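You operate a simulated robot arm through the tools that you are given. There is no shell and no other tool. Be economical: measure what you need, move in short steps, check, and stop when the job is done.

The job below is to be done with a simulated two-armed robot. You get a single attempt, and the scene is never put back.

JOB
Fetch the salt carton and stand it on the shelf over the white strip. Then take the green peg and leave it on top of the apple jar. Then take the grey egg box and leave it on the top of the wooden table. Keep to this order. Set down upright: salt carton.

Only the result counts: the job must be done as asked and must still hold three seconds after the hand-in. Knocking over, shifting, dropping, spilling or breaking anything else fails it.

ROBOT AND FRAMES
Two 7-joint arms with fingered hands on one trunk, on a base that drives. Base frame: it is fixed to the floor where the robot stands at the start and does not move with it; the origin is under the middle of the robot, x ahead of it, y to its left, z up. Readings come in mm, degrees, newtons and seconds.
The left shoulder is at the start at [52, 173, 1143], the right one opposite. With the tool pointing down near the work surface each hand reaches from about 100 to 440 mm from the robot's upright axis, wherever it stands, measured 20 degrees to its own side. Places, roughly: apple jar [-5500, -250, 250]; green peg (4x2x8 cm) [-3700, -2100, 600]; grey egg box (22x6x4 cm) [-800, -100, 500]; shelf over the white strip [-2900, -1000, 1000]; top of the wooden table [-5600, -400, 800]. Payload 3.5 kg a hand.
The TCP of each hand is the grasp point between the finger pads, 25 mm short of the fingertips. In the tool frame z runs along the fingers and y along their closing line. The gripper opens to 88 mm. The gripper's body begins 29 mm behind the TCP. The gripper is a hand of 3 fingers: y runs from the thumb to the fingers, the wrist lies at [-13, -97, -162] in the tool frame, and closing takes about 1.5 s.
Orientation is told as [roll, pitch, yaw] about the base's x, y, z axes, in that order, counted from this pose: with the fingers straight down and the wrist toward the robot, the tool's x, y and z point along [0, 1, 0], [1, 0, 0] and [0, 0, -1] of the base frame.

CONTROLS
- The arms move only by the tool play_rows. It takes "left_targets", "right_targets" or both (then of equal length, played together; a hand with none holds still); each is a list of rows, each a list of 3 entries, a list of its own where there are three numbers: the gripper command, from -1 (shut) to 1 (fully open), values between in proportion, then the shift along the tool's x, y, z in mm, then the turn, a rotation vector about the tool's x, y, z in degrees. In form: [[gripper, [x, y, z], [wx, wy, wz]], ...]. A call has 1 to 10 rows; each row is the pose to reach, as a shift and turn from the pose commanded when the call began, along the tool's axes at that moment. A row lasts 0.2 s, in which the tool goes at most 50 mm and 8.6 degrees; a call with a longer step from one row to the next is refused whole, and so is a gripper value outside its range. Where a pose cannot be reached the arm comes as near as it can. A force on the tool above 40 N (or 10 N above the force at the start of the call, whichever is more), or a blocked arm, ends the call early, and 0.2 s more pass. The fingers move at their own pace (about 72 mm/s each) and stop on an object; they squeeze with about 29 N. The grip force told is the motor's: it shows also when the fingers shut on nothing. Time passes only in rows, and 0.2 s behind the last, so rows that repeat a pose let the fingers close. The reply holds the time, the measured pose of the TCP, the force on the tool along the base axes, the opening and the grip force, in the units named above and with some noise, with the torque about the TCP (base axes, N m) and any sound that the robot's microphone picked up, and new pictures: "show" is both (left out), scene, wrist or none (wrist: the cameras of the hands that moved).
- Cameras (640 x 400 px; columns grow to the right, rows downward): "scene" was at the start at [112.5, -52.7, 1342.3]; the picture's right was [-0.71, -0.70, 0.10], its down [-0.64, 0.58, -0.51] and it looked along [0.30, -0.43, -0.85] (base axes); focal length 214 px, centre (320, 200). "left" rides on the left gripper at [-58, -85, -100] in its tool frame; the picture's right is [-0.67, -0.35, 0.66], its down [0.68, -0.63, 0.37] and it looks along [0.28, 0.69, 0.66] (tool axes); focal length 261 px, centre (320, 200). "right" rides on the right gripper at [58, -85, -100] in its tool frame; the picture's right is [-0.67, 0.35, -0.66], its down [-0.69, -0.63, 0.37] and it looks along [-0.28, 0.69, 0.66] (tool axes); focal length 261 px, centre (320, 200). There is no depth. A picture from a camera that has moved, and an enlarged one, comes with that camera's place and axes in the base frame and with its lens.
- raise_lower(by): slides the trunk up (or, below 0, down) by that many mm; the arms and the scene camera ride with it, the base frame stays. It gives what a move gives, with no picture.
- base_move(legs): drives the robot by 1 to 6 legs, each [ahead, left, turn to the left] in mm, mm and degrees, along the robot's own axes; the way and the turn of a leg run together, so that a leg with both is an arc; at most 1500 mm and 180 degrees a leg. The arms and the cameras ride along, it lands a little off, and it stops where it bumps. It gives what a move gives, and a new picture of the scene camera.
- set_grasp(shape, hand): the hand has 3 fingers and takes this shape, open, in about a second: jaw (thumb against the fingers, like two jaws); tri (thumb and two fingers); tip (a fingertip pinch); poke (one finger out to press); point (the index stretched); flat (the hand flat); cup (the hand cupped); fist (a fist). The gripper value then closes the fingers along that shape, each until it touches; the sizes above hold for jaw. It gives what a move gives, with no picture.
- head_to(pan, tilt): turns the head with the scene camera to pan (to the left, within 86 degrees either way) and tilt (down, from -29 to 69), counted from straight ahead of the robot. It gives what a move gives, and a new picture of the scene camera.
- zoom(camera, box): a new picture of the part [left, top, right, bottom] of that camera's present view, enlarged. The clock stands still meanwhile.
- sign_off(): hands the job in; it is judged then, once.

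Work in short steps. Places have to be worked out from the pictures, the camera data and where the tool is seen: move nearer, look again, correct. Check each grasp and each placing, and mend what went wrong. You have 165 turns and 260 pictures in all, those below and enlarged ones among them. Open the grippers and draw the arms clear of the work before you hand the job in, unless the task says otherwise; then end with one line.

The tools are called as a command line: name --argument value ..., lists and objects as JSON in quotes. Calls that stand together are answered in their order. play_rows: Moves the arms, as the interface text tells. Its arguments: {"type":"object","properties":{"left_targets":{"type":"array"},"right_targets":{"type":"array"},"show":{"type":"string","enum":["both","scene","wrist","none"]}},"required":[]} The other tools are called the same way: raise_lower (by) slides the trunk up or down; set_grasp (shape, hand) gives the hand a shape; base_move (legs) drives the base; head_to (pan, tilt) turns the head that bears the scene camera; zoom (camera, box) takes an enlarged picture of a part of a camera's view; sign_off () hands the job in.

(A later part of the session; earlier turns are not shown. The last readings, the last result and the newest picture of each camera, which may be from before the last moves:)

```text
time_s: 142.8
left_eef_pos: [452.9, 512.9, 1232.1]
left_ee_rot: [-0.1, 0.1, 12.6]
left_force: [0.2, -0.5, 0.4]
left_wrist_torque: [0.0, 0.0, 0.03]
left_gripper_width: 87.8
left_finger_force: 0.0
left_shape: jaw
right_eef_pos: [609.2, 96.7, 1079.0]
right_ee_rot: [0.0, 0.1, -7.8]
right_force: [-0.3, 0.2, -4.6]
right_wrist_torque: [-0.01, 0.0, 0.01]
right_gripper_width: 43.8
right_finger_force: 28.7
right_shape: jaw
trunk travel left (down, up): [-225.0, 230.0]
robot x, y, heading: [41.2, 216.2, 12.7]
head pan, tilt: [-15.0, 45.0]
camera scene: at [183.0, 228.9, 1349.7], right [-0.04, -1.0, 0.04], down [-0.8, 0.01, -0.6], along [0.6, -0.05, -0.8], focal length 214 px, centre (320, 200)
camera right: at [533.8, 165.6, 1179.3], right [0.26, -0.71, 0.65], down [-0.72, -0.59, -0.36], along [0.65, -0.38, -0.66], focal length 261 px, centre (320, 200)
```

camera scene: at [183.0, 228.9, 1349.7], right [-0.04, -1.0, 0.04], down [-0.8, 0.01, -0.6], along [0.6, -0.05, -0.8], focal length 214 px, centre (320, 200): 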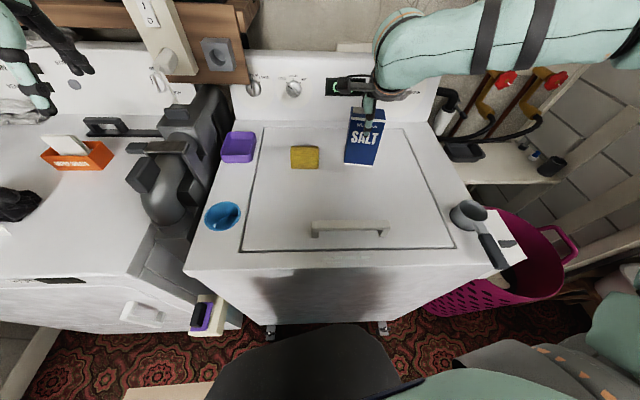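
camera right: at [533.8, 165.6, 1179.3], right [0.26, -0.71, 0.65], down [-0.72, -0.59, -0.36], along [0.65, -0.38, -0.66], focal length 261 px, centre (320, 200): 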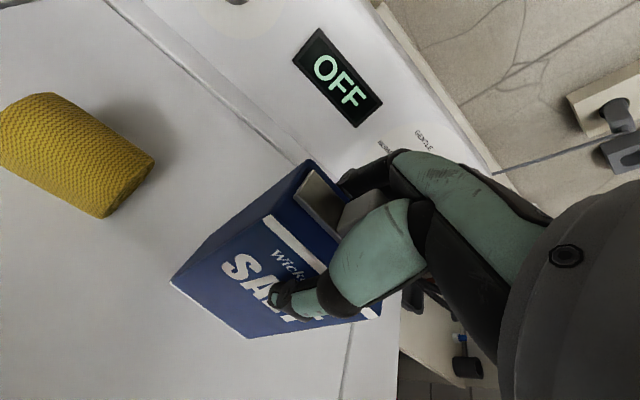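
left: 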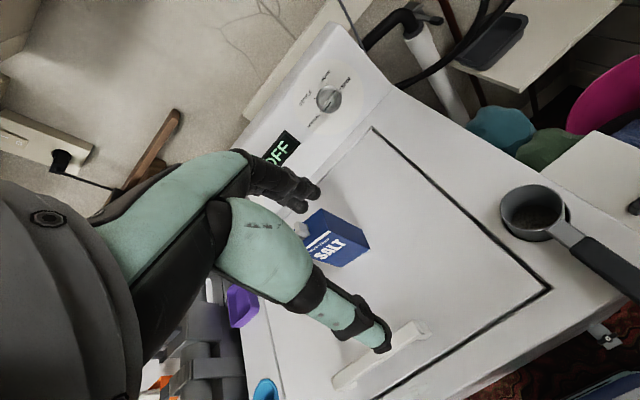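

Held firmly. I raise it to a travel height and draw it back, aligning the hand with the robot.

play_rows --right_targets '[[-1, [0, 0, -30], [0, 0, 0]], [-1, [0, 0, -55], [0, 0, 0]], [-1, [-7, -20, -70], [0, 0, -5]], [-1, [-14, -40, -80], [0, 0, -10]], [-1, [-21, -57, -85], [0, 0, -15]], [-1, [-28, -75, -88], [0, 0, -20]]]' --show "none"

base_move --legs '[[-100, 0, 0], [0, 0, -12.7], [-380, -60, 0]]'

```text
time_s: 144.2
left_eef_pos: [451.0, 511.3, 1234.1]
left_ee_rot: [-0.1, 0.0, 12.7]
left_force: [-0.3, 0.5, -0.8]
left_wrist_torque: [0.01, -0.02, -0.01]
left_gripper_width: 87.8
left_finger_force: 0.0
left_shape: jaw
right_eef_pos: [530.4, 78.8, 1168.6]
right_ee_rot: [0.1, 0.0, 12.2]
right_force: [0.1, 0.2, -5.0]
right_wrist_torque: [-0.02, 0.0, -0.01]
right_gripper_width: 44.0
right_finger_force: 29.0
right_shape: jaw
trunk travel left (down, up): [-225.0, 230.0]
robot x, y, heading: [39.9, 217.3, 13.0]
head pan, tilt: [-15.0, 45.0]
```

```text
time_s: 148.2
left_eef_pos: [27.3, 331.3, 1233.3]
left_ee_rot: [0.1, 0.0, -0.3]
left_force: [0.5, 0.3, -0.4]
left_wrist_torque: [0.02, 0.01, 0.0]
left_gripper_width: 87.7
left_finger_force: 0.2
left_shape: jaw
right_eef_pos: [7.1, -109.4, 1166.4]
right_ee_rot: [0.1, 0.1, -0.9]
right_force: [0.0, -0.1, -4.8]
right_wrist_torque: [0.0, -0.01, 0.0]
right_gripper_width: 44.0
right_finger_force: 29.2
right_shape: jaw
trunk travel left (down, up): [-225.0, 230.0]
robot x, y, heading: [-442.8, 134.0, -0.4]
head pan, tilt: [-15.0, 45.0]
camera scene: at [-298.9, 115.1, 1349.6], right [-0.26, -0.96, 0.04], down [-0.77, 0.19, -0.6], along [0.58, -0.19, -0.8], focal length 214 px, centre (320, 200)
```

scene: 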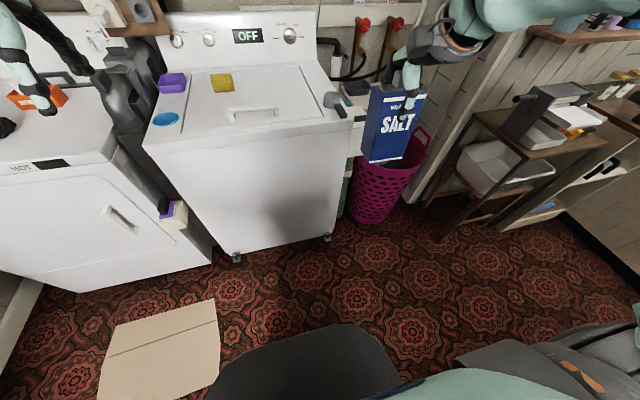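

Salt is secure. I retrace the route backward through the corridor.

base_move --legs '[[-340, 370, 0.4], [-1200, 0, 0], [-1200, 0, 0], [-1100, -20, 0]]'

```text
time_s: 151.4
left_eef_pos: [-302.1, 707.0, 1225.9]
left_ee_rot: [-0.1, 1.0, 0.7]
left_force: [0.0, 0.6, 0.2]
left_wrist_torque: [-0.01, 0.01, 0.03]
left_gripper_width: 87.5
left_finger_force: 0.0
left_shape: jaw
right_eef_pos: [-314.8, 267.1, 1160.7]
right_ee_rot: [-0.1, 1.1, 0.4]
right_force: [-0.8, -0.4, -5.3]
right_wrist_torque: [0.02, -0.03, 0.02]
right_gripper_width: 43.8
right_finger_force: 29.0
right_shape: jaw
trunk travel left (down, up): [-225.0, 230.0]
robot x, y, heading: [-783.8, 502.2, 0.7]
head pan, tilt: [-15.0, 45.0]
stopped in leg 2: the robot was blocked; the commanded pose is now the measured one
camera scene: at [-623.1, 485.5, 1347.4], right [-0.24, -0.97, 0.04], down [-0.79, 0.17, -0.59], along [0.57, -0.18, -0.8], focal length 214 px, centre (320, 200)
```

scene: 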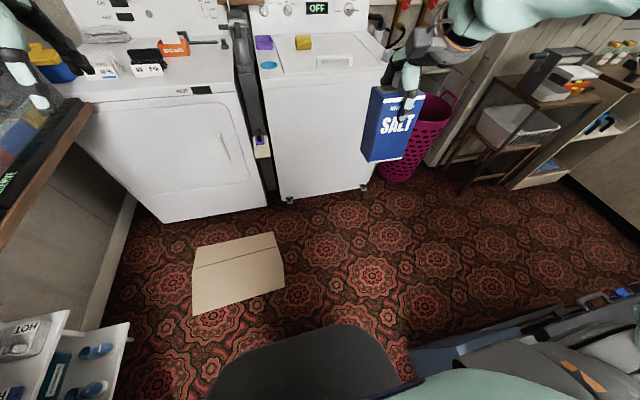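

Blocked here again, and the body is pitched 1°. I look down on both sides to find the cause.

head_to --pan -86 --tilt 55

head_to --pan 86 --tilt 35

```text
time_s: 152.8
left_eef_pos: [-300.0, 704.8, 1223.3]
left_ee_rot: [-0.1, 0.9, 0.5]
left_force: [0.0, -0.2, 0.5]
left_wrist_torque: [0.0, -0.02, 0.01]
left_gripper_width: 87.9
left_finger_force: 0.1
left_shape: jaw
right_eef_pos: [-314.6, 265.7, 1159.8]
right_ee_rot: [-0.1, 1.2, 0.1]
right_force: [-0.3, 0.1, -4.3]
right_wrist_torque: [0.01, 0.0, -0.01]
right_gripper_width: 43.7
right_finger_force: 28.7
right_shape: jaw
trunk travel left (down, up): [-225.0, 230.0]
robot x, y, heading: [-781.8, 501.8, 0.5]
head pan, tilt: [-85.9, 55.0]
camera scene: at [-695.5, 434.1, 1345.6], right [-0.98, -0.08, 0.16], down [-0.16, 0.81, -0.56], along [-0.08, -0.57, -0.81], focal length 214 px, centre (320, 200)
```

scene: 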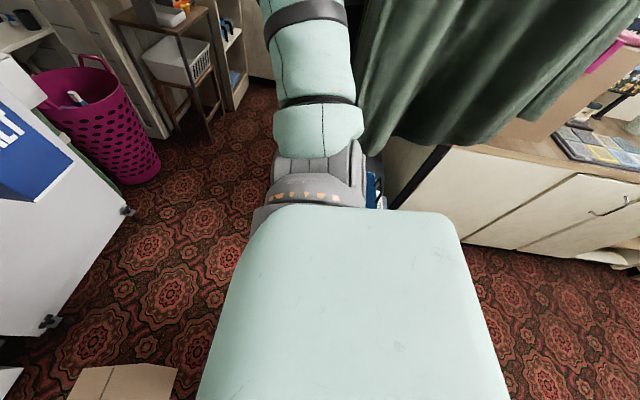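

```text
time_s: 155.4
left_eef_pos: [-299.1, 704.9, 1223.8]
left_ee_rot: [-0.1, 1.0, 0.4]
left_force: [0.9, 0.3, 0.3]
left_wrist_torque: [-0.01, -0.03, 0.01]
left_gripper_width: 87.8
left_finger_force: 0.1
left_shape: jaw
right_eef_pos: [-315.8, 266.7, 1160.4]
right_ee_rot: [-0.2, 1.1, 0.1]
right_force: [-0.3, 0.8, -4.6]
right_wrist_torque: [0.02, 0.0, -0.01]
right_gripper_width: 43.6
right_finger_force: 29.3
right_shape: jaw
trunk travel left (down, up): [-225.0, 230.0]
robot x, y, heading: [-785.0, 503.9, 0.5]
head pan, tilt: [85.9, 35.0]
camera scene: at [-691.7, 594.2, 1373.1], right [0.99, -0.06, -0.16], down [-0.16, -0.58, -0.8], along [-0.04, 0.82, -0.58], focal length 214 px, centre (320, 200)
```

scene: 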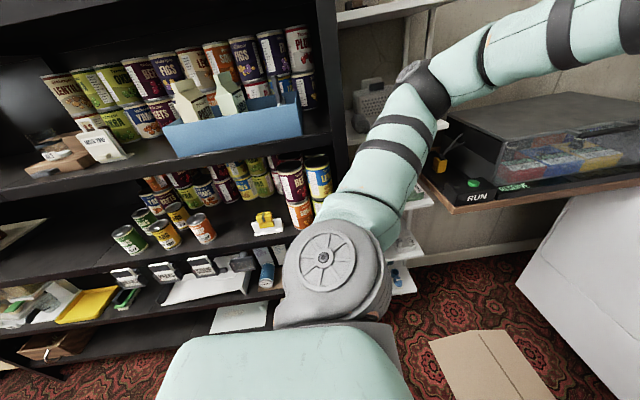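

The tilt suggests a high contact behind – likely the right elbow against the clothes. I ease forward and look at that elbow.

base_move --legs '[[40, 0, 0]]'

head_to --pan -86 --tilt 10

head_to --pan 86 --tilt 10

```text
time_s: 156.3
left_eef_pos: [-282.9, 703.3, 1234.1]
left_ee_rot: [-0.1, -0.2, 0.5]
left_force: [-0.9, 0.7, 1.3]
left_wrist_torque: [0.04, -0.01, 0.01]
left_gripper_width: 87.8
left_finger_force: 0.1
left_shape: jaw
right_eef_pos: [-296.1, 264.3, 1169.6]
right_ee_rot: [-0.2, -0.1, 0.0]
right_force: [0.3, -0.7, -5.9]
right_wrist_torque: [0.0, 0.0, 0.0]
right_gripper_width: 43.6
right_finger_force: 29.2
right_shape: jaw
trunk travel left (down, up): [-225.0, 230.0]
robot x, y, heading: [-741.7, 508.0, 0.4]
head pan, tilt: [85.9, 35.0]
camera scene: at [-677.3, 592.4, 1375.2], right [0.99, -0.06, -0.14], down [-0.15, -0.57, -0.81], along [-0.03, 0.82, -0.58], focal length 214 px, centre (320, 200)
```

scene: 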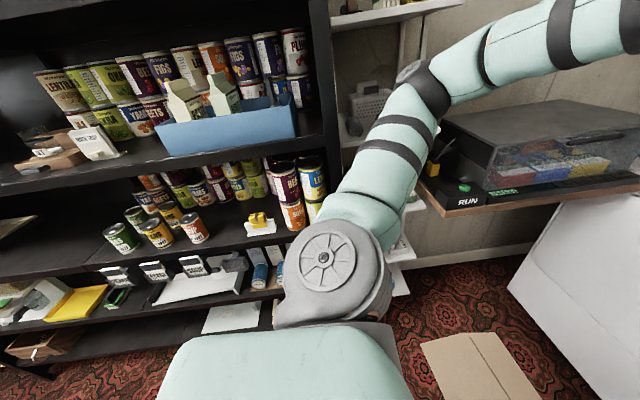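

```text
time_s: 158.9
left_eef_pos: [-279.3, 703.7, 1232.3]
left_ee_rot: [0.0, 0.0, 0.5]
left_force: [0.3, -0.8, 0.1]
left_wrist_torque: [0.0, -0.02, -0.01]
left_gripper_width: 87.5
left_finger_force: 0.1
left_shape: jaw
right_eef_pos: [-292.2, 262.8, 1167.4]
right_ee_rot: [-0.1, 0.1, 0.1]
right_force: [0.2, 0.2, -5.3]
right_wrist_torque: [0.02, 0.0, -0.02]
right_gripper_width: 43.5
right_finger_force: 28.3
right_shape: jaw
trunk travel left (down, up): [-225.0, 230.0]
robot x, y, heading: [-742.9, 502.7, 0.5]
head pan, tilt: [-85.9, 10.0]
camera scene: at [-664.3, 411.1, 1414.3], right [-0.99, -0.08, 0.14], down [-0.15, 0.17, -0.97], along [0.05, -0.98, -0.18], focal length 214 px, centre (320, 200)
```

scene: 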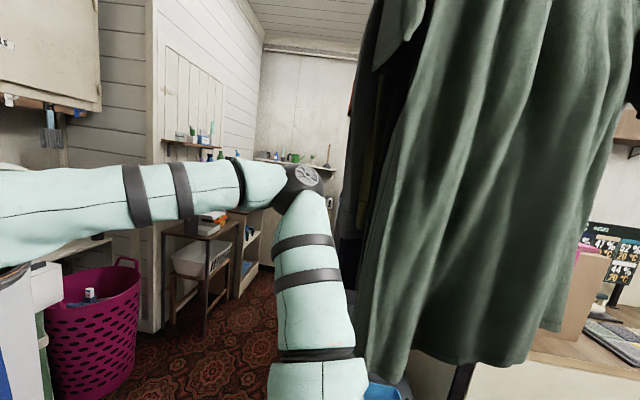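

```text
time_s: 161.5
left_eef_pos: [-277.4, 703.0, 1233.2]
left_ee_rot: [-0.1, 0.2, 0.5]
left_force: [0.2, -0.4, 0.1]
left_wrist_torque: [-0.02, 0.01, 0.0]
left_gripper_width: 87.7
left_finger_force: 0.2
left_shape: jaw
right_eef_pos: [-291.4, 263.5, 1169.2]
right_ee_rot: [0.0, 0.1, -0.1]
right_force: [0.1, 0.2, -4.7]
right_wrist_torque: [-0.01, -0.02, -0.05]
right_gripper_width: 43.5
right_finger_force: 28.9
right_shape: jaw
trunk travel left (down, up): [-225.0, 230.0]
robot x, y, heading: [-740.3, 503.3, 0.3]
head pan, tilt: [85.9, 10.0]
camera scene: at [-666.0, 596.6, 1414.3], right [0.99, -0.06, -0.14], down [-0.15, -0.17, -0.97], along [0.04, 0.98, -0.18], focal length 214 px, centre (320, 200)
```

scene: 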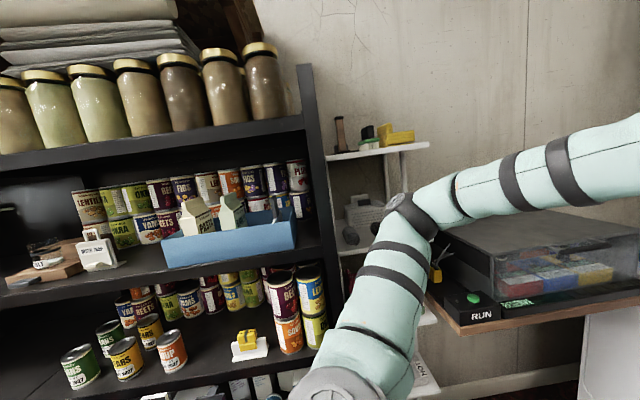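

The right elbow sits right at the edge of the hanging clothes, while the left elbow has spare room. I shift left 90 mm and then back up.

base_move --legs '[[20, 90, 0], [-500, 0, 0]]'

```text
time_s: 165.1
left_eef_pos: [-761.8, 789.3, 1232.8]
left_ee_rot: [0.0, 0.0, 0.8]
left_force: [0.6, 0.0, 0.3]
left_wrist_torque: [-0.03, -0.01, 0.0]
left_gripper_width: 88.1
left_finger_force: 0.0
left_shape: jaw
right_eef_pos: [-774.0, 349.8, 1166.9]
right_ee_rot: [0.0, 0.2, 0.4]
right_force: [-0.5, 0.1, -5.5]
right_wrist_torque: [0.02, -0.01, -0.02]
right_gripper_width: 43.6
right_finger_force: 28.6
right_shape: jaw
trunk travel left (down, up): [-225.0, 230.0]
robot x, y, heading: [-1225.8, 586.2, 0.9]
head pan, tilt: [85.9, 10.0]
camera scene: at [-1150.6, 680.0, 1414.2], right [0.99, -0.06, -0.14], down [-0.15, -0.18, -0.97], along [0.03, 0.98, -0.18], focal length 214 px, centre (320, 200)
```

scene: 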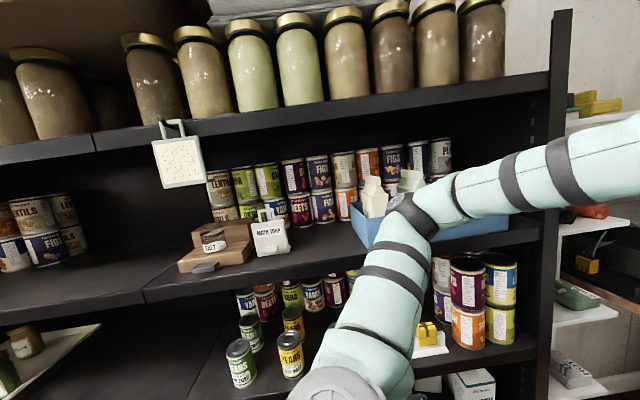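

That worked. I continue back along the corridor and then slide toward the back area.

base_move --legs '[[-500, 0, -0.8], [-1300, -80, 0], [-1270, -20, 0]]'

```text
time_s: 180.3
left_eef_pos: [-3842.5, 689.3, 1231.9]
left_ee_rot: [0.0, 0.1, 0.1]
left_force: [0.1, 0.3, 0.5]
left_wrist_torque: [-0.05, 0.01, -0.02]
left_gripper_width: 88.0
left_finger_force: 0.1
left_shape: jaw
right_eef_pos: [-3858.5, 251.0, 1168.5]
right_ee_rot: [0.0, 0.2, -0.2]
right_force: [0.3, 0.0, -4.7]
right_wrist_torque: [-0.02, 0.01, 0.0]
right_gripper_width: 43.6
right_finger_force: 29.4
right_shape: jaw
trunk travel left (down, up): [-225.0, 230.0]
robot x, y, heading: [-4309.7, 493.4, 0.2]
head pan, tilt: [85.9, 10.0]
camera scene: at [-4231.2, 585.5, 1414.3], right [0.99, -0.07, -0.14], down [-0.15, -0.17, -0.97], along [0.04, 0.98, -0.18], focal length 214 px, centre (320, 200)
```

scene: 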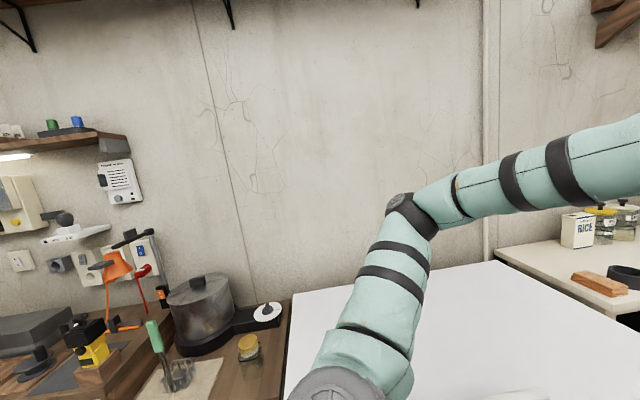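

Clear. I strafe right into the back area, then look toward the shelf unit.

base_move --legs '[[0, -1000, 0], [0, -1020, 0]]'

head_to --pan 10 --tilt 25

```text
time_s: 190.3
left_eef_pos: [-3825.0, -1307.6, 1232.0]
left_ee_rot: [0.0, 0.1, 1.0]
left_force: [0.4, 0.3, -0.6]
left_wrist_torque: [-0.01, 0.02, -0.01]
left_gripper_width: 88.0
left_finger_force: 0.1
left_shape: jaw
right_eef_pos: [-3836.9, -1747.3, 1167.4]
right_ee_rot: [0.0, 0.1, 0.6]
right_force: [0.0, -0.2, -4.8]
right_wrist_torque: [0.01, -0.03, 0.02]
right_gripper_width: 43.6
right_finger_force: 28.8
right_shape: jaw
trunk travel left (down, up): [-225.0, 230.0]
robot x, y, heading: [-4290.3, -1510.7, 0.8]
head pan, tilt: [85.9, 10.0]
camera scene: at [-4213.1, -1417.3, 1414.3], right [0.99, -0.05, -0.14], down [-0.15, -0.18, -0.97], along [0.03, 0.98, -0.18], focal length 214 px, centre (320, 200)
```

scene: 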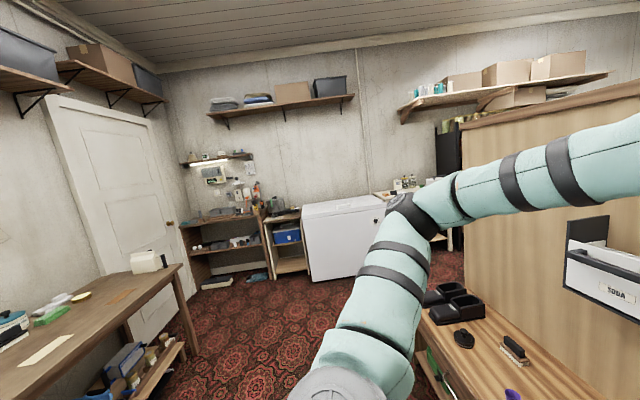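

```text
time_s: 191.7
left_eef_pos: [-3826.3, -1308.2, 1233.1]
left_ee_rot: [0.0, 0.2, 1.0]
left_force: [0.0, 0.6, 0.2]
left_wrist_torque: [-0.02, -0.02, 0.02]
left_gripper_width: 88.0
left_finger_force: 0.1
left_shape: jaw
right_eef_pos: [-3837.5, -1747.2, 1166.9]
right_ee_rot: [0.0, 0.2, 0.5]
right_force: [-1.0, 0.4, -4.3]
right_wrist_torque: [-0.01, -0.02, 0.01]
right_gripper_width: 43.8
right_finger_force: 28.8
right_shape: jaw
trunk travel left (down, up): [-225.0, 230.0]
robot x, y, heading: [-4291.6, -1511.4, 1.3]
head pan, tilt: [10.0, 25.0]
camera scene: at [-4131.9, -1492.9, 1378.4], right [0.19, -0.98, -0.02], down [-0.54, -0.08, -0.84], along [0.82, 0.17, -0.54], focal length 214 px, centre (320, 200)
```

scene: 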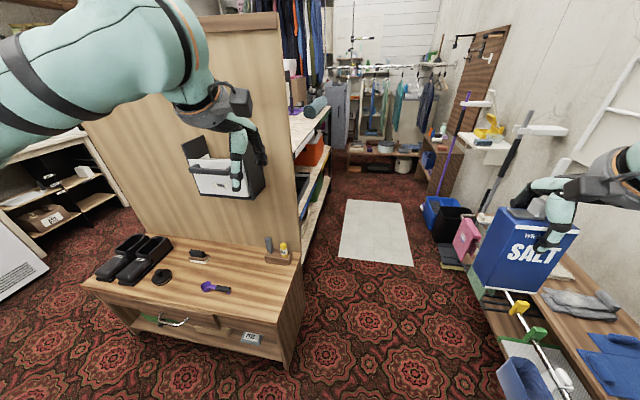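

Plan: turn to face +y here, draw both hands in, then strafe right past the panel end (edge y≈−1240) to in front of the unit.

base_move --legs '[[0, 0, 89]]'

play_rows --left_targets '[[1, [0, -25, 0], [0, 0, 0]], [1, [0, -50, 0], [0, 0, 0]], [1, [0, -75, 0], [0, 0, 0]], [1, [0, -100, 0], [0, 0, 0]], [1, [0, -125, 0], [0, 0, 0]], [1, [0, -140, 0], [0, 0, 0]]]' --right_targets '[[-1, [0, -25, 0], [0, 0, 0]], [-1, [0, -50, 0], [0, 0, 0]], [-1, [0, -75, 0], [0, 0, 0]], [-1, [0, -95, 0], [0, 0, 0]], [-1, [0, -115, 0], [0, 0, 0]], [-1, [0, -130, 0], [0, 0, 0]]]' --show "scene"

```text
time_s: 196.0
left_eef_pos: [-4503.2, -1052.5, 1232.3]
left_ee_rot: [0.0, 0.1, 92.1]
left_force: [0.1, 0.9, -0.1]
left_wrist_torque: [-0.04, 0.01, 0.0]
left_gripper_width: 87.3
left_finger_force: 0.1
left_shape: jaw
right_eef_pos: [-4063.9, -1053.2, 1167.5]
right_ee_rot: [0.0, 0.2, 91.7]
right_force: [-0.2, 0.0, -4.7]
right_wrist_torque: [0.03, -0.02, 0.0]
right_gripper_width: 43.3
right_finger_force: 29.2
right_shape: jaw
trunk travel left (down, up): [-225.0, 230.0]
robot x, y, heading: [-4289.0, -1511.4, 92.1]
head pan, tilt: [10.0, 25.0]
camera scene: at [-4310.0, -1355.2, 1378.4], right [0.98, 0.21, -0.02], down [0.09, -0.54, -0.84], along [-0.19, 0.82, -0.54], focal length 214 px, centre (320, 200)
```

scene: 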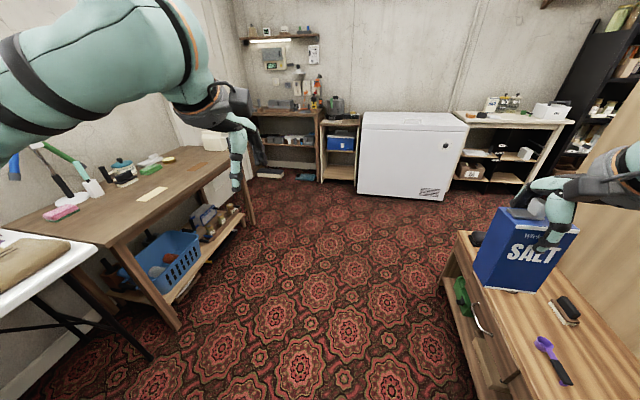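

```text
time_s: 197.4
left_eef_pos: [-4497.5, -1193.9, 1233.0]
left_ee_rot: [0.0, 0.0, 92.2]
left_force: [-0.5, -0.9, 0.5]
left_wrist_torque: [-0.01, 0.01, 0.02]
left_gripper_width: 88.0
left_finger_force: 0.0
left_shape: jaw
right_eef_pos: [-4060.2, -1183.3, 1169.0]
right_ee_rot: [0.0, 0.1, 91.6]
right_force: [0.5, -0.8, -5.3]
right_wrist_torque: [0.02, 0.02, 0.02]
right_gripper_width: 43.4
right_finger_force: 29.3
right_shape: jaw
trunk travel left (down, up): [-225.0, 230.0]
robot x, y, heading: [-4289.3, -1510.7, 92.2]
head pan, tilt: [10.0, 25.0]
camera scene: at [-4310.2, -1356.4, 1378.5], right [0.98, 0.21, -0.02], down [0.09, -0.54, -0.84], along [-0.19, 0.82, -0.54], focal length 214 px, centre (320, 200)
```

scene: 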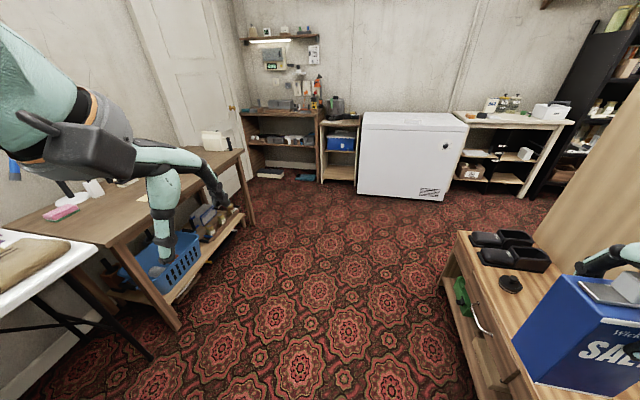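

Hands are drawn in. I move back 165 mm, straighten, then strafe right in two stages.

base_move --legs '[[-165, 0, -2.2], [0, -550, 0]]'

head_to --pan -50 --tilt 25

```text
time_s: 201.6
left_eef_pos: [-3926.3, -1350.0, 1232.9]
left_ee_rot: [-0.1, 0.0, 89.2]
left_force: [0.3, -0.6, 0.6]
left_wrist_torque: [0.02, -0.04, 0.05]
left_gripper_width: 88.0
left_finger_force: 0.1
left_shape: jaw
right_eef_pos: [-3489.3, -1362.4, 1170.4]
right_ee_rot: [0.0, 0.1, 88.7]
right_force: [0.4, 0.0, -5.4]
right_wrist_torque: [0.03, -0.02, 0.01]
right_gripper_width: 43.3
right_finger_force: 29.7
right_shape: jaw
trunk travel left (down, up): [-225.0, 230.0]
robot x, y, heading: [-3736.4, -1681.2, 89.3]
head pan, tilt: [10.0, 25.0]
camera scene: at [-3748.1, -1522.7, 1378.4], right [0.99, 0.16, -0.02], down [0.07, -0.54, -0.84], along [-0.15, 0.83, -0.54], focal length 214 px, centre (320, 200)
```

scene: 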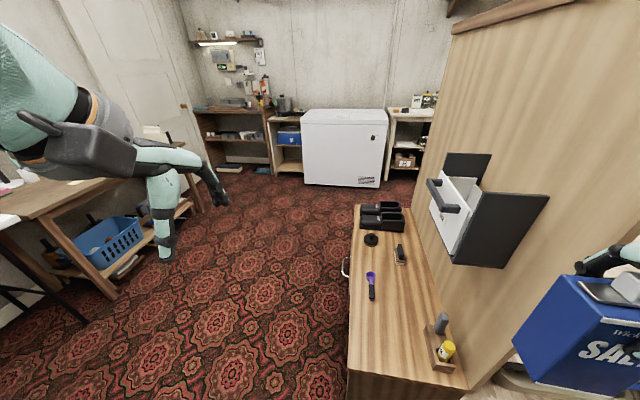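

```text
time_s: 202.9
left_eef_pos: [-3925.7, -1350.5, 1234.2]
left_ee_rot: [0.0, 0.2, 89.2]
left_force: [0.1, 0.3, 0.3]
left_wrist_torque: [0.0, -0.01, -0.01]
left_gripper_width: 87.7
left_finger_force: 0.1
left_shape: jaw
right_eef_pos: [-3489.1, -1363.6, 1170.3]
right_ee_rot: [0.1, 0.2, 88.7]
right_force: [-0.3, -0.1, -5.3]
right_wrist_torque: [0.05, -0.02, 0.01]
right_gripper_width: 43.6
right_finger_force: 29.1
right_shape: jaw
trunk travel left (down, up): [-225.0, 230.0]
robot x, y, heading: [-3740.9, -1682.9, 89.3]
head pan, tilt: [-50.0, 25.0]
camera scene: at [-3661.2, -1555.1, 1382.8], right [0.63, -0.77, 0.11], down [-0.33, -0.39, -0.86], along [0.7, 0.51, -0.5], focal length 214 px, centre (320, 200)
```

scene: 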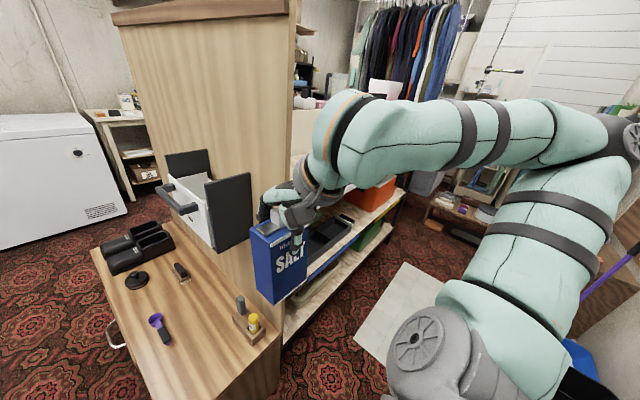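

Clearance to the panel end looks fine. I continue right to x≈−3190.

base_move --legs '[[0, -550, 0.7]]'

head_to --pan -15 --tilt 40

zoom --camera "right" --box '[0, 0, 640, 400]'

```text
time_s: 206.1
left_eef_pos: [-3387.5, -1356.5, 1233.7]
left_ee_rot: [-0.1, 0.2, 90.5]
left_force: [0.1, -0.1, -0.6]
left_wrist_torque: [0.01, -0.01, 0.01]
left_gripper_width: 88.0
left_finger_force: 0.0
left_shape: jaw
right_eef_pos: [-2951.2, -1359.5, 1168.7]
right_ee_rot: [-0.1, 0.2, 90.1]
right_force: [-0.2, -0.1, -5.7]
right_wrist_torque: [0.02, 0.0, -0.02]
right_gripper_width: 43.5
right_finger_force: 28.4
right_shape: jaw
trunk travel left (down, up): [-225.0, 230.0]
robot x, y, heading: [-3189.1, -1681.7, 90.5]
head pan, tilt: [-50.0, 25.0]
camera scene: at [-3118.6, -1554.6, 1382.8], right [0.65, -0.75, 0.11], down [-0.32, -0.4, -0.86], along [0.69, 0.52, -0.5], focal length 214 px, centre (320, 200)
```

scene: 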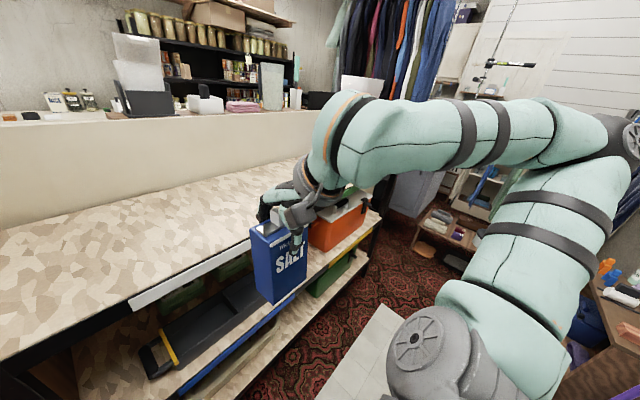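

```text
time_s: 207.1
left_eef_pos: [-3388.1, -1356.7, 1232.9]
left_ee_rot: [0.1, 0.1, 90.5]
left_force: [-0.1, -0.2, 0.0]
left_wrist_torque: [0.0, 0.01, 0.01]
left_gripper_width: 87.7
left_finger_force: 0.0
left_shape: jaw
right_eef_pos: [-2950.0, -1359.3, 1169.6]
right_ee_rot: [0.0, 0.1, 90.1]
right_force: [-1.0, -0.4, -4.7]
right_wrist_torque: [0.04, 0.04, -0.01]
right_gripper_width: 43.5
right_finger_force: 28.6
right_shape: jaw
trunk travel left (down, up): [-225.0, 230.0]
robot x, y, heading: [-3191.1, -1683.9, 90.5]
head pan, tilt: [-15.0, 40.0]
camera scene: at [-3166.8, -1535.7, 1356.5], right [0.97, -0.25, 0.04], down [-0.16, -0.72, -0.67], along [0.19, 0.64, -0.74], focal length 214 px, centre (320, 200)
```

scene: 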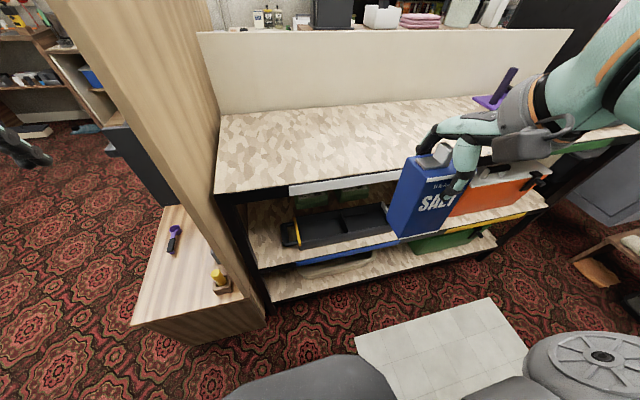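

```text
1.00 times, centred on (320, 200) of right (not enlarged: the box is as wide or as high as the picture)
camera zoom: at [-3007.9, -1444.0, 1268.7], right [0.67, 0.35, 0.66], down [0.69, -0.63, -0.36], along [0.28, 0.69, -0.66], focal length 261 px, centre (320, 200)
```

zoom: 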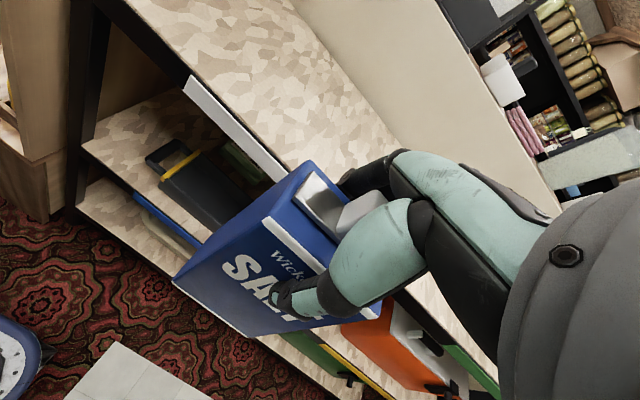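

The strip's left end is at ≈(−3135, −1175, 990), so the top board is at z≈995. I bring the left hand inward (away from the panel end), drive 120 mm forward.

play_rows --left_targets '[[1, [-40, -10, 0], [0, 0, 0]], [1, [-80, -20, 0], [0, 0, 0]], [1, [-110, -30, 0], [0, 0, 0]], [1, [-110, -30, 0], [0, 0, 0]]]' --show "none"

base_move --legs '[[120, 0, 0]]'

```text
time_s: 208.1
left_eef_pos: [-3277.5, -1387.6, 1232.9]
left_ee_rot: [0.0, 0.2, 90.6]
left_force: [-0.7, -0.1, -0.4]
left_wrist_torque: [0.02, 0.05, -0.02]
left_gripper_width: 87.9
left_finger_force: 0.1
left_shape: jaw
right_eef_pos: [-2950.4, -1358.4, 1169.6]
right_ee_rot: [-0.1, 0.2, 90.1]
right_force: [-0.6, -0.2, -5.1]
right_wrist_torque: [-0.01, 0.01, 0.02]
right_gripper_width: 43.5
right_finger_force: 28.4
right_shape: jaw
trunk travel left (down, up): [-225.0, 230.0]
robot x, y, heading: [-3191.1, -1681.9, 90.7]
head pan, tilt: [-15.0, 40.0]
```

```text
time_s: 209.3
left_eef_pos: [-3277.9, -1269.1, 1234.0]
left_ee_rot: [0.0, 0.0, 90.6]
left_force: [-0.5, 0.8, 0.0]
left_wrist_torque: [0.02, 0.0, -0.03]
left_gripper_width: 87.9
left_finger_force: 0.0
left_shape: jaw
right_eef_pos: [-2950.7, -1239.7, 1169.6]
right_ee_rot: [0.0, 0.1, 90.2]
right_force: [0.5, -0.4, -5.0]
right_wrist_torque: [0.04, 0.05, 0.02]
right_gripper_width: 43.5
right_finger_force: 28.5
right_shape: jaw
trunk travel left (down, up): [-225.0, 230.0]
robot x, y, heading: [-3191.2, -1560.5, 90.6]
head pan, tilt: [-15.0, 40.0]
camera scene: at [-3167.8, -1417.3, 1356.8], right [0.97, -0.25, 0.04], down [-0.16, -0.72, -0.67], along [0.19, 0.65, -0.74], focal length 214 px, centre (320, 200)
```

scene: 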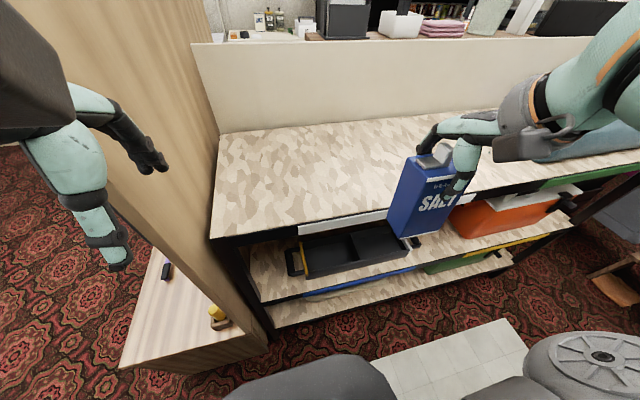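

Strip visible from x≈−3135 to at least −2940. I extend the hand to x≈−3000, y≈−1085 above the board.

play_rows --right_targets '[[-1, [12, 38, 0], [0, 0, 0]], [-1, [25, 76, 0], [0, 0, 0]], [-1, [38, 115, 0], [0, 0, 0]], [-1, [50, 155, 0], [0, 0, 0]], [-1, [50, 155, 0], [0, 0, 0]]]'

```text
time_s: 210.5
left_eef_pos: [-3278.7, -1268.4, 1233.5]
left_ee_rot: [-0.1, 0.0, 90.5]
left_force: [-1.1, -1.3, -0.1]
left_wrist_torque: [0.03, 0.0, 0.03]
left_gripper_width: 87.8
left_finger_force: 0.0
left_shape: jaw
right_eef_pos: [-2999.6, -1084.8, 1167.4]
right_ee_rot: [0.0, 0.1, 90.0]
right_force: [0.3, 0.7, -4.8]
right_wrist_torque: [0.03, -0.01, 0.02]
right_gripper_width: 43.4
right_finger_force: 28.9
right_shape: jaw
trunk travel left (down, up): [-225.0, 230.0]
robot x, y, heading: [-3188.0, -1564.3, 90.7]
head pan, tilt: [-15.0, 40.0]
camera scene: at [-3167.9, -1416.9, 1356.7], right [0.97, -0.25, 0.04], down [-0.16, -0.72, -0.67], along [0.19, 0.64, -0.74], focal length 214 px, centre (320, 200)
camera right: at [-3057.4, -1169.7, 1267.1], right [0.67, 0.35, 0.66], down [0.69, -0.63, -0.36], along [0.28, 0.69, -0.66], focal length 261 px, centre (320, 200)
```

scene: 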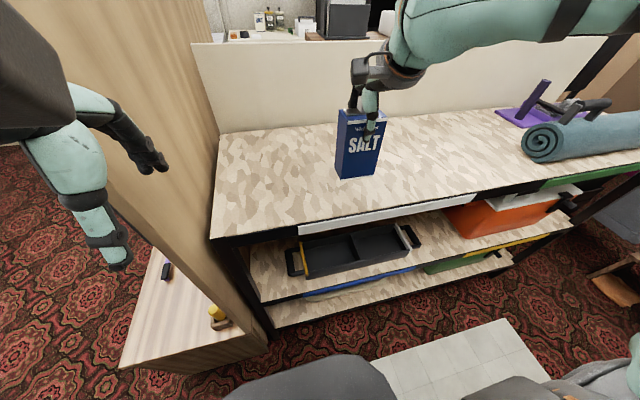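
right: 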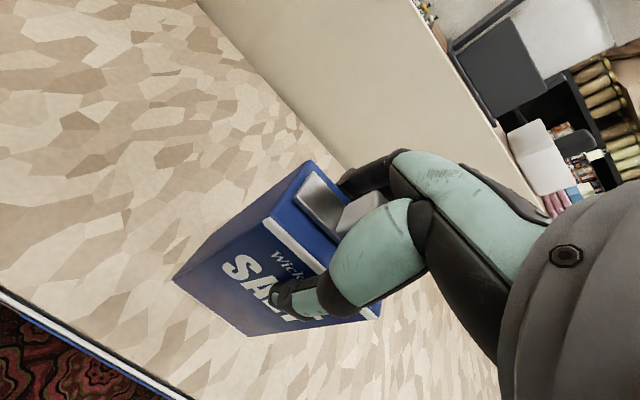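

The carton is behind the white strip's span. I lower in steps until contact.

play_rows --right_targets '[[-1, [0, 0, 20], [0, 0, 0]], [-1, [0, 0, 40], [0, 0, 0]], [-1, [0, 0, 46], [0, 0, 0]], [-1, [0, 0, 50], [0, 0, 0]], [-1, [0, 0, 50], [0, 0, 0]]]' --show "wrist"

```text
time_s: 211.7
left_eef_pos: [-3277.8, -1268.7, 1231.1]
left_ee_rot: [0.0, 0.0, 90.5]
left_force: [-0.5, 0.6, 0.5]
left_wrist_torque: [0.01, -0.03, 0.0]
left_gripper_width: 87.4
left_finger_force: 0.1
left_shape: jaw
right_eef_pos: [-3000.5, -1084.7, 1117.2]
right_ee_rot: [0.0, 0.1, 90.0]
right_force: [0.4, -0.1, -5.4]
right_wrist_torque: [0.01, 0.0, -0.01]
right_gripper_width: 43.4
right_finger_force: 29.1
right_shape: jaw
trunk travel left (down, up): [-225.0, 230.0]
robot x, y, heading: [-3191.2, -1563.1, 90.7]
head pan, tilt: [-15.0, 40.0]
camera right: at [-3058.0, -1169.9, 1217.1], right [0.67, 0.35, 0.66], down [0.69, -0.63, -0.36], along [0.28, 0.69, -0.66], focal length 261 px, centre (320, 200)
```

right: 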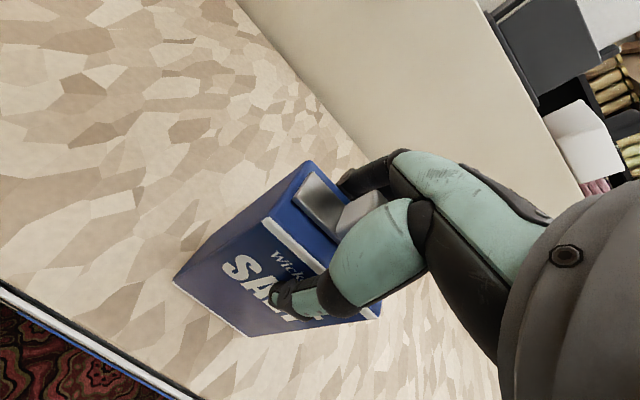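

No contact yet (still −5 N). I continue in small steps.

play_rows --right_targets '[[-1, [0, 0, 3], [0, 0, 0]], [-1, [0, 0, 5], [0, 0, 0]], [-1, [0, 0, 7], [0, 0, 0]], [-1, [0, 0, 9], [0, 0, 0]]]' --show "none"

play_rows --right_targets '[[-1, [0, 0, 2], [0, 0, 0]], [-1, [0, 0, 4], [0, 0, 0]], [-1, [0, 0, 5], [0, 0, 0]]]' --show "none"

```text
time_s: 212.7
left_eef_pos: [-3279.8, -1272.9, 1234.7]
left_ee_rot: [0.0, -0.2, 90.5]
left_force: [-0.5, -0.4, 0.1]
left_wrist_torque: [0.01, 0.0, -0.04]
left_gripper_width: 87.8
left_finger_force: 0.1
left_shape: jaw
right_eef_pos: [-3000.8, -1087.6, 1112.7]
right_ee_rot: [0.0, -0.3, 90.0]
right_force: [1.7, -3.1, 24.6]
right_wrist_torque: [0.21, -0.06, -0.02]
right_gripper_width: 44.2
right_finger_force: 28.5
right_shape: jaw
trunk travel left (down, up): [-225.0, 230.0]
robot x, y, heading: [-3189.3, -1559.6, 90.7]
head pan, tilt: [-15.0, 40.0]
```

```text
time_s: 213.3
left_eef_pos: [-3278.4, -1272.4, 1235.0]
left_ee_rot: [-0.2, -0.2, 90.6]
left_force: [0.1, 0.1, 0.3]
left_wrist_torque: [-0.01, 0.0, 0.01]
left_gripper_width: 87.8
left_finger_force: 0.1
left_shape: jaw
right_eef_pos: [-3001.4, -1086.3, 1113.1]
right_ee_rot: [0.1, -0.6, 90.1]
right_force: [1.6, -6.7, 26.5]
right_wrist_torque: [-0.23, -0.05, -0.07]
right_gripper_width: 44.0
right_finger_force: 29.2
right_shape: jaw
trunk travel left (down, up): [-225.0, 230.0]
robot x, y, heading: [-3192.4, -1564.2, 90.8]
head pan, tilt: [-15.0, 40.0]
stopped in row 2 (right hand): the force on the tool passed its limit at 42 N (the readings are from after the stop); the commanded pose is now the measured one
```

Contact at TCP z≈1113 (board ≈ 993). I relieve 3 mm and open.

play_rows --right_targets '[[-1, [0, 0, -2], [0, 0, 0]], [-0.3, [0, 0, -2], [0, 0, 0]], [0.2, [0, 0, -2], [0, 0, 0]], [0.6, [0, 0, -2], [0, 0, 0]], [1, [0, 0, -2], [0, 0, 0]], [1, [0, 0, -2], [0, 0, 0]], [1, [0, 0, -2], [0, 0, 0]]]'

```text
time_s: 214.9
left_eef_pos: [-3277.7, -1270.1, 1233.1]
left_ee_rot: [-0.1, 0.0, 90.6]
left_force: [1.2, 0.3, -0.3]
left_wrist_torque: [0.01, -0.03, 0.02]
left_gripper_width: 87.7
left_finger_force: 0.1
left_shape: jaw
right_eef_pos: [-3001.6, -1083.5, 1109.2]
right_ee_rot: [0.1, -0.1, 90.1]
right_force: [0.1, -0.9, -0.5]
right_wrist_torque: [0.06, -0.02, 0.05]
right_gripper_width: 87.6
right_finger_force: 0.1
right_shape: jaw
trunk travel left (down, up): [-225.0, 230.0]
robot x, y, heading: [-3189.4, -1560.8, 90.5]
head pan, tilt: [-15.0, 40.0]
camera scene: at [-3168.0, -1416.6, 1356.6], right [0.97, -0.25, 0.04], down [-0.16, -0.72, -0.67], along [0.19, 0.64, -0.74], focal length 214 px, centre (320, 200)
camera right: at [-3059.3, -1169.3, 1209.5], right [0.67, 0.35, 0.66], down [0.69, -0.63, -0.37], along [0.28, 0.7, -0.66], focal length 261 px, centre (320, 200)
```

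scene: 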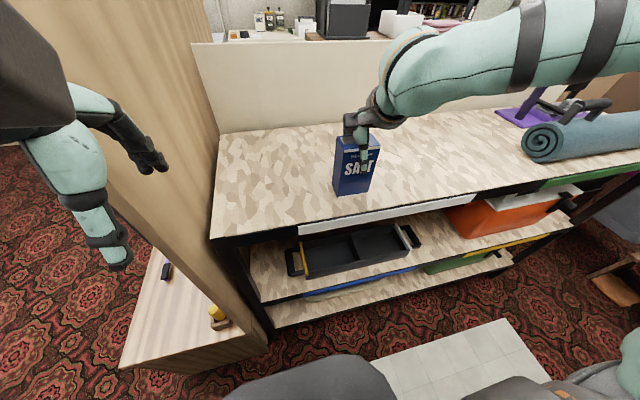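
right: 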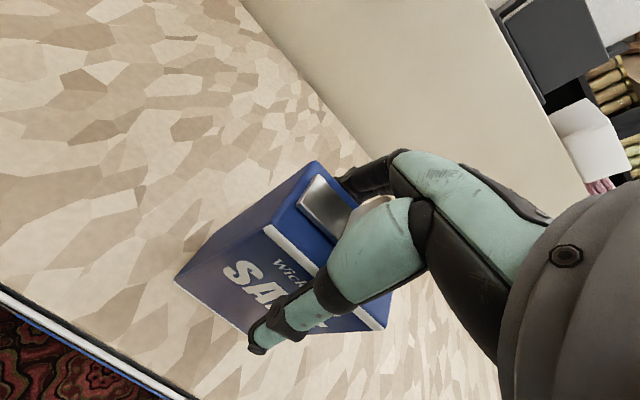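

Released and standing. I lift the hand straight up and retract it.

play_rows --right_targets '[[1, [0, 0, -20], [0, 0, 0]], [1, [0, 0, -50], [0, 0, 0]], [1, [0, 0, -85], [0, 0, 0]], [1, [0, -30, -95], [0, 0, 0]], [1, [0, -70, -95], [0, 0, 0]], [1, [0, -110, -95], [0, 0, 0]], [1, [-20, -150, -95], [0, 0, 0]]]'

```text
time_s: 216.5
left_eef_pos: [-3277.5, -1270.3, 1234.5]
left_ee_rot: [0.0, -0.2, 90.4]
left_force: [0.2, -0.3, -0.3]
left_wrist_torque: [0.02, 0.02, 0.01]
left_gripper_width: 87.7
left_finger_force: 0.1
left_shape: jaw
right_eef_pos: [-2978.4, -1235.3, 1205.3]
right_ee_rot: [0.1, -0.2, 90.2]
right_force: [0.4, -1.3, -0.4]
right_wrist_torque: [-0.01, 0.02, 0.01]
right_gripper_width: 87.9
right_finger_force: 0.0
right_shape: jaw
trunk travel left (down, up): [-225.0, 230.0]
robot x, y, heading: [-3192.1, -1563.3, 90.8]
head pan, tilt: [-15.0, 40.0]
camera scene: at [-3166.0, -1418.2, 1356.8], right [0.97, -0.25, 0.03], down [-0.16, -0.72, -0.67], along [0.19, 0.65, -0.74], focal length 214 px, centre (320, 200)
camera right: at [-3035.3, -1320.9, 1304.0], right [0.67, 0.35, 0.65], down [0.69, -0.63, -0.37], along [0.28, 0.7, -0.66], focal length 261 px, centre (320, 200)
```

scene: 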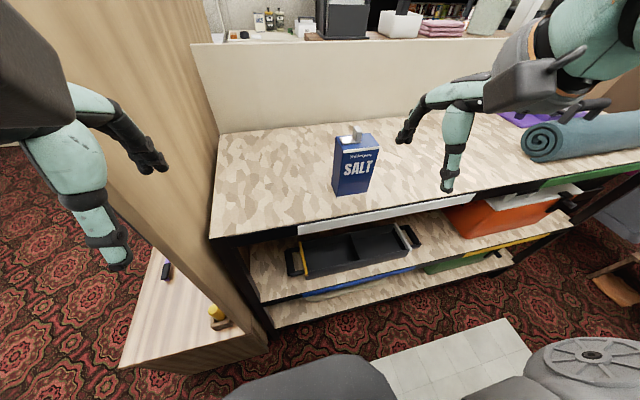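
right: 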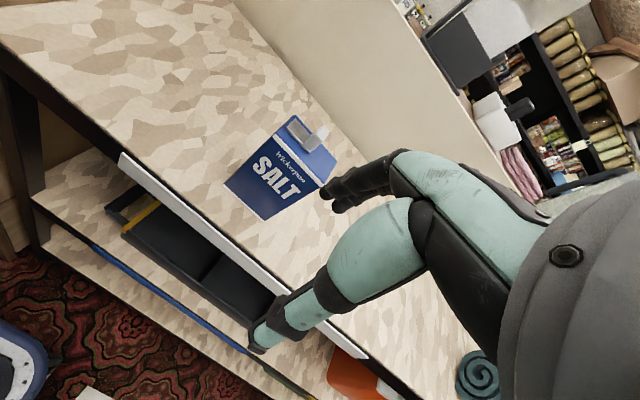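

The salt stands upright above the white strip. Next the peg: I back off, strafe left to open floor and turn to face the rack.

base_move --legs '[[-115, 0, -0.7], [0, 760, 0], [150, 0, 0], [0, 0, 180]]'

head_to --pan 10 --tilt 35

```text
time_s: 229.7
left_eef_pos: [-3867.9, -1821.0, 1233.4]
left_ee_rot: [-0.1, 0.1, -91.4]
left_force: [-0.5, 0.5, 0.0]
left_wrist_torque: [0.02, 0.01, 0.02]
left_gripper_width: 87.5
left_finger_force: 0.0
left_shape: jaw
right_eef_pos: [-4167.7, -1845.5, 1204.9]
right_ee_rot: [0.0, 0.0, -91.9]
right_force: [0.7, 0.4, 1.0]
right_wrist_torque: [0.01, 0.02, 0.0]
right_gripper_width: 87.8
right_finger_force: 0.1
right_shape: jaw
trunk travel left (down, up): [-225.0, 230.0]
robot x, y, heading: [-3947.7, -1521.0, -91.1]
head pan, tilt: [-15.0, 40.0]
camera scene: at [-3971.2, -1668.0, 1356.6], right [-0.96, 0.28, 0.04], down [0.18, 0.72, -0.67], along [-0.21, -0.64, -0.74], focal length 214 px, centre (320, 200)
```

scene: 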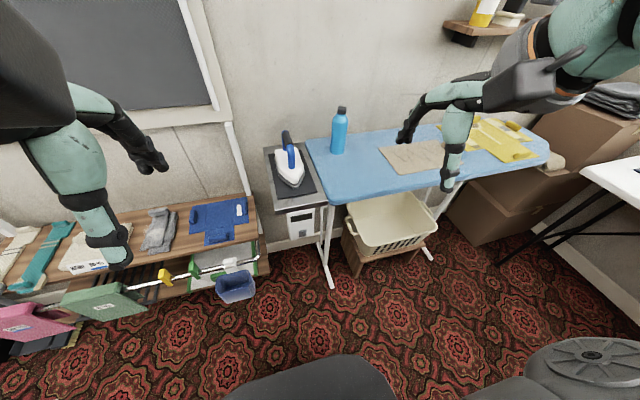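

```text
time_s: 230.6
left_eef_pos: [-3867.4, -1820.0, 1232.7]
left_ee_rot: [-0.1, -0.1, -91.2]
left_force: [0.0, 0.5, 0.5]
left_wrist_torque: [0.0, -0.02, 0.01]
left_gripper_width: 87.9
left_finger_force: 0.0
left_shape: jaw
right_eef_pos: [-4167.9, -1845.8, 1205.2]
right_ee_rot: [0.0, -0.1, -91.8]
right_force: [-0.3, 0.5, -0.3]
right_wrist_torque: [0.03, 0.0, 0.01]
right_gripper_width: 88.0
right_finger_force: 0.1
right_shape: jaw
trunk travel left (down, up): [-225.0, 230.0]
robot x, y, heading: [-3946.0, -1528.1, -91.1]
head pan, tilt: [10.0, 35.0]
camera scene: at [-3964.9, -1670.4, 1357.5], right [-0.98, 0.2, 0.03], down [0.13, 0.72, -0.68], along [-0.16, -0.66, -0.73], focal length 214 px, centre (320, 200)
```

scene: 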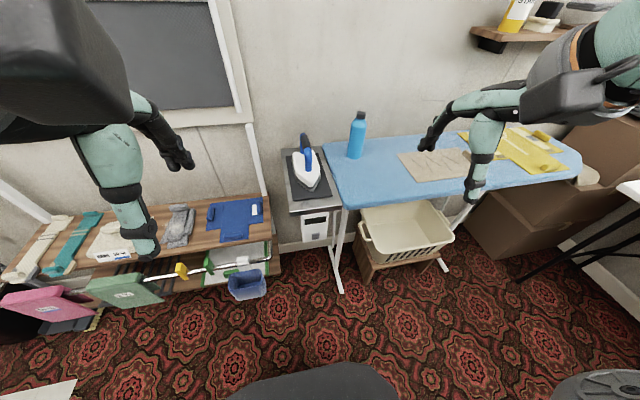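

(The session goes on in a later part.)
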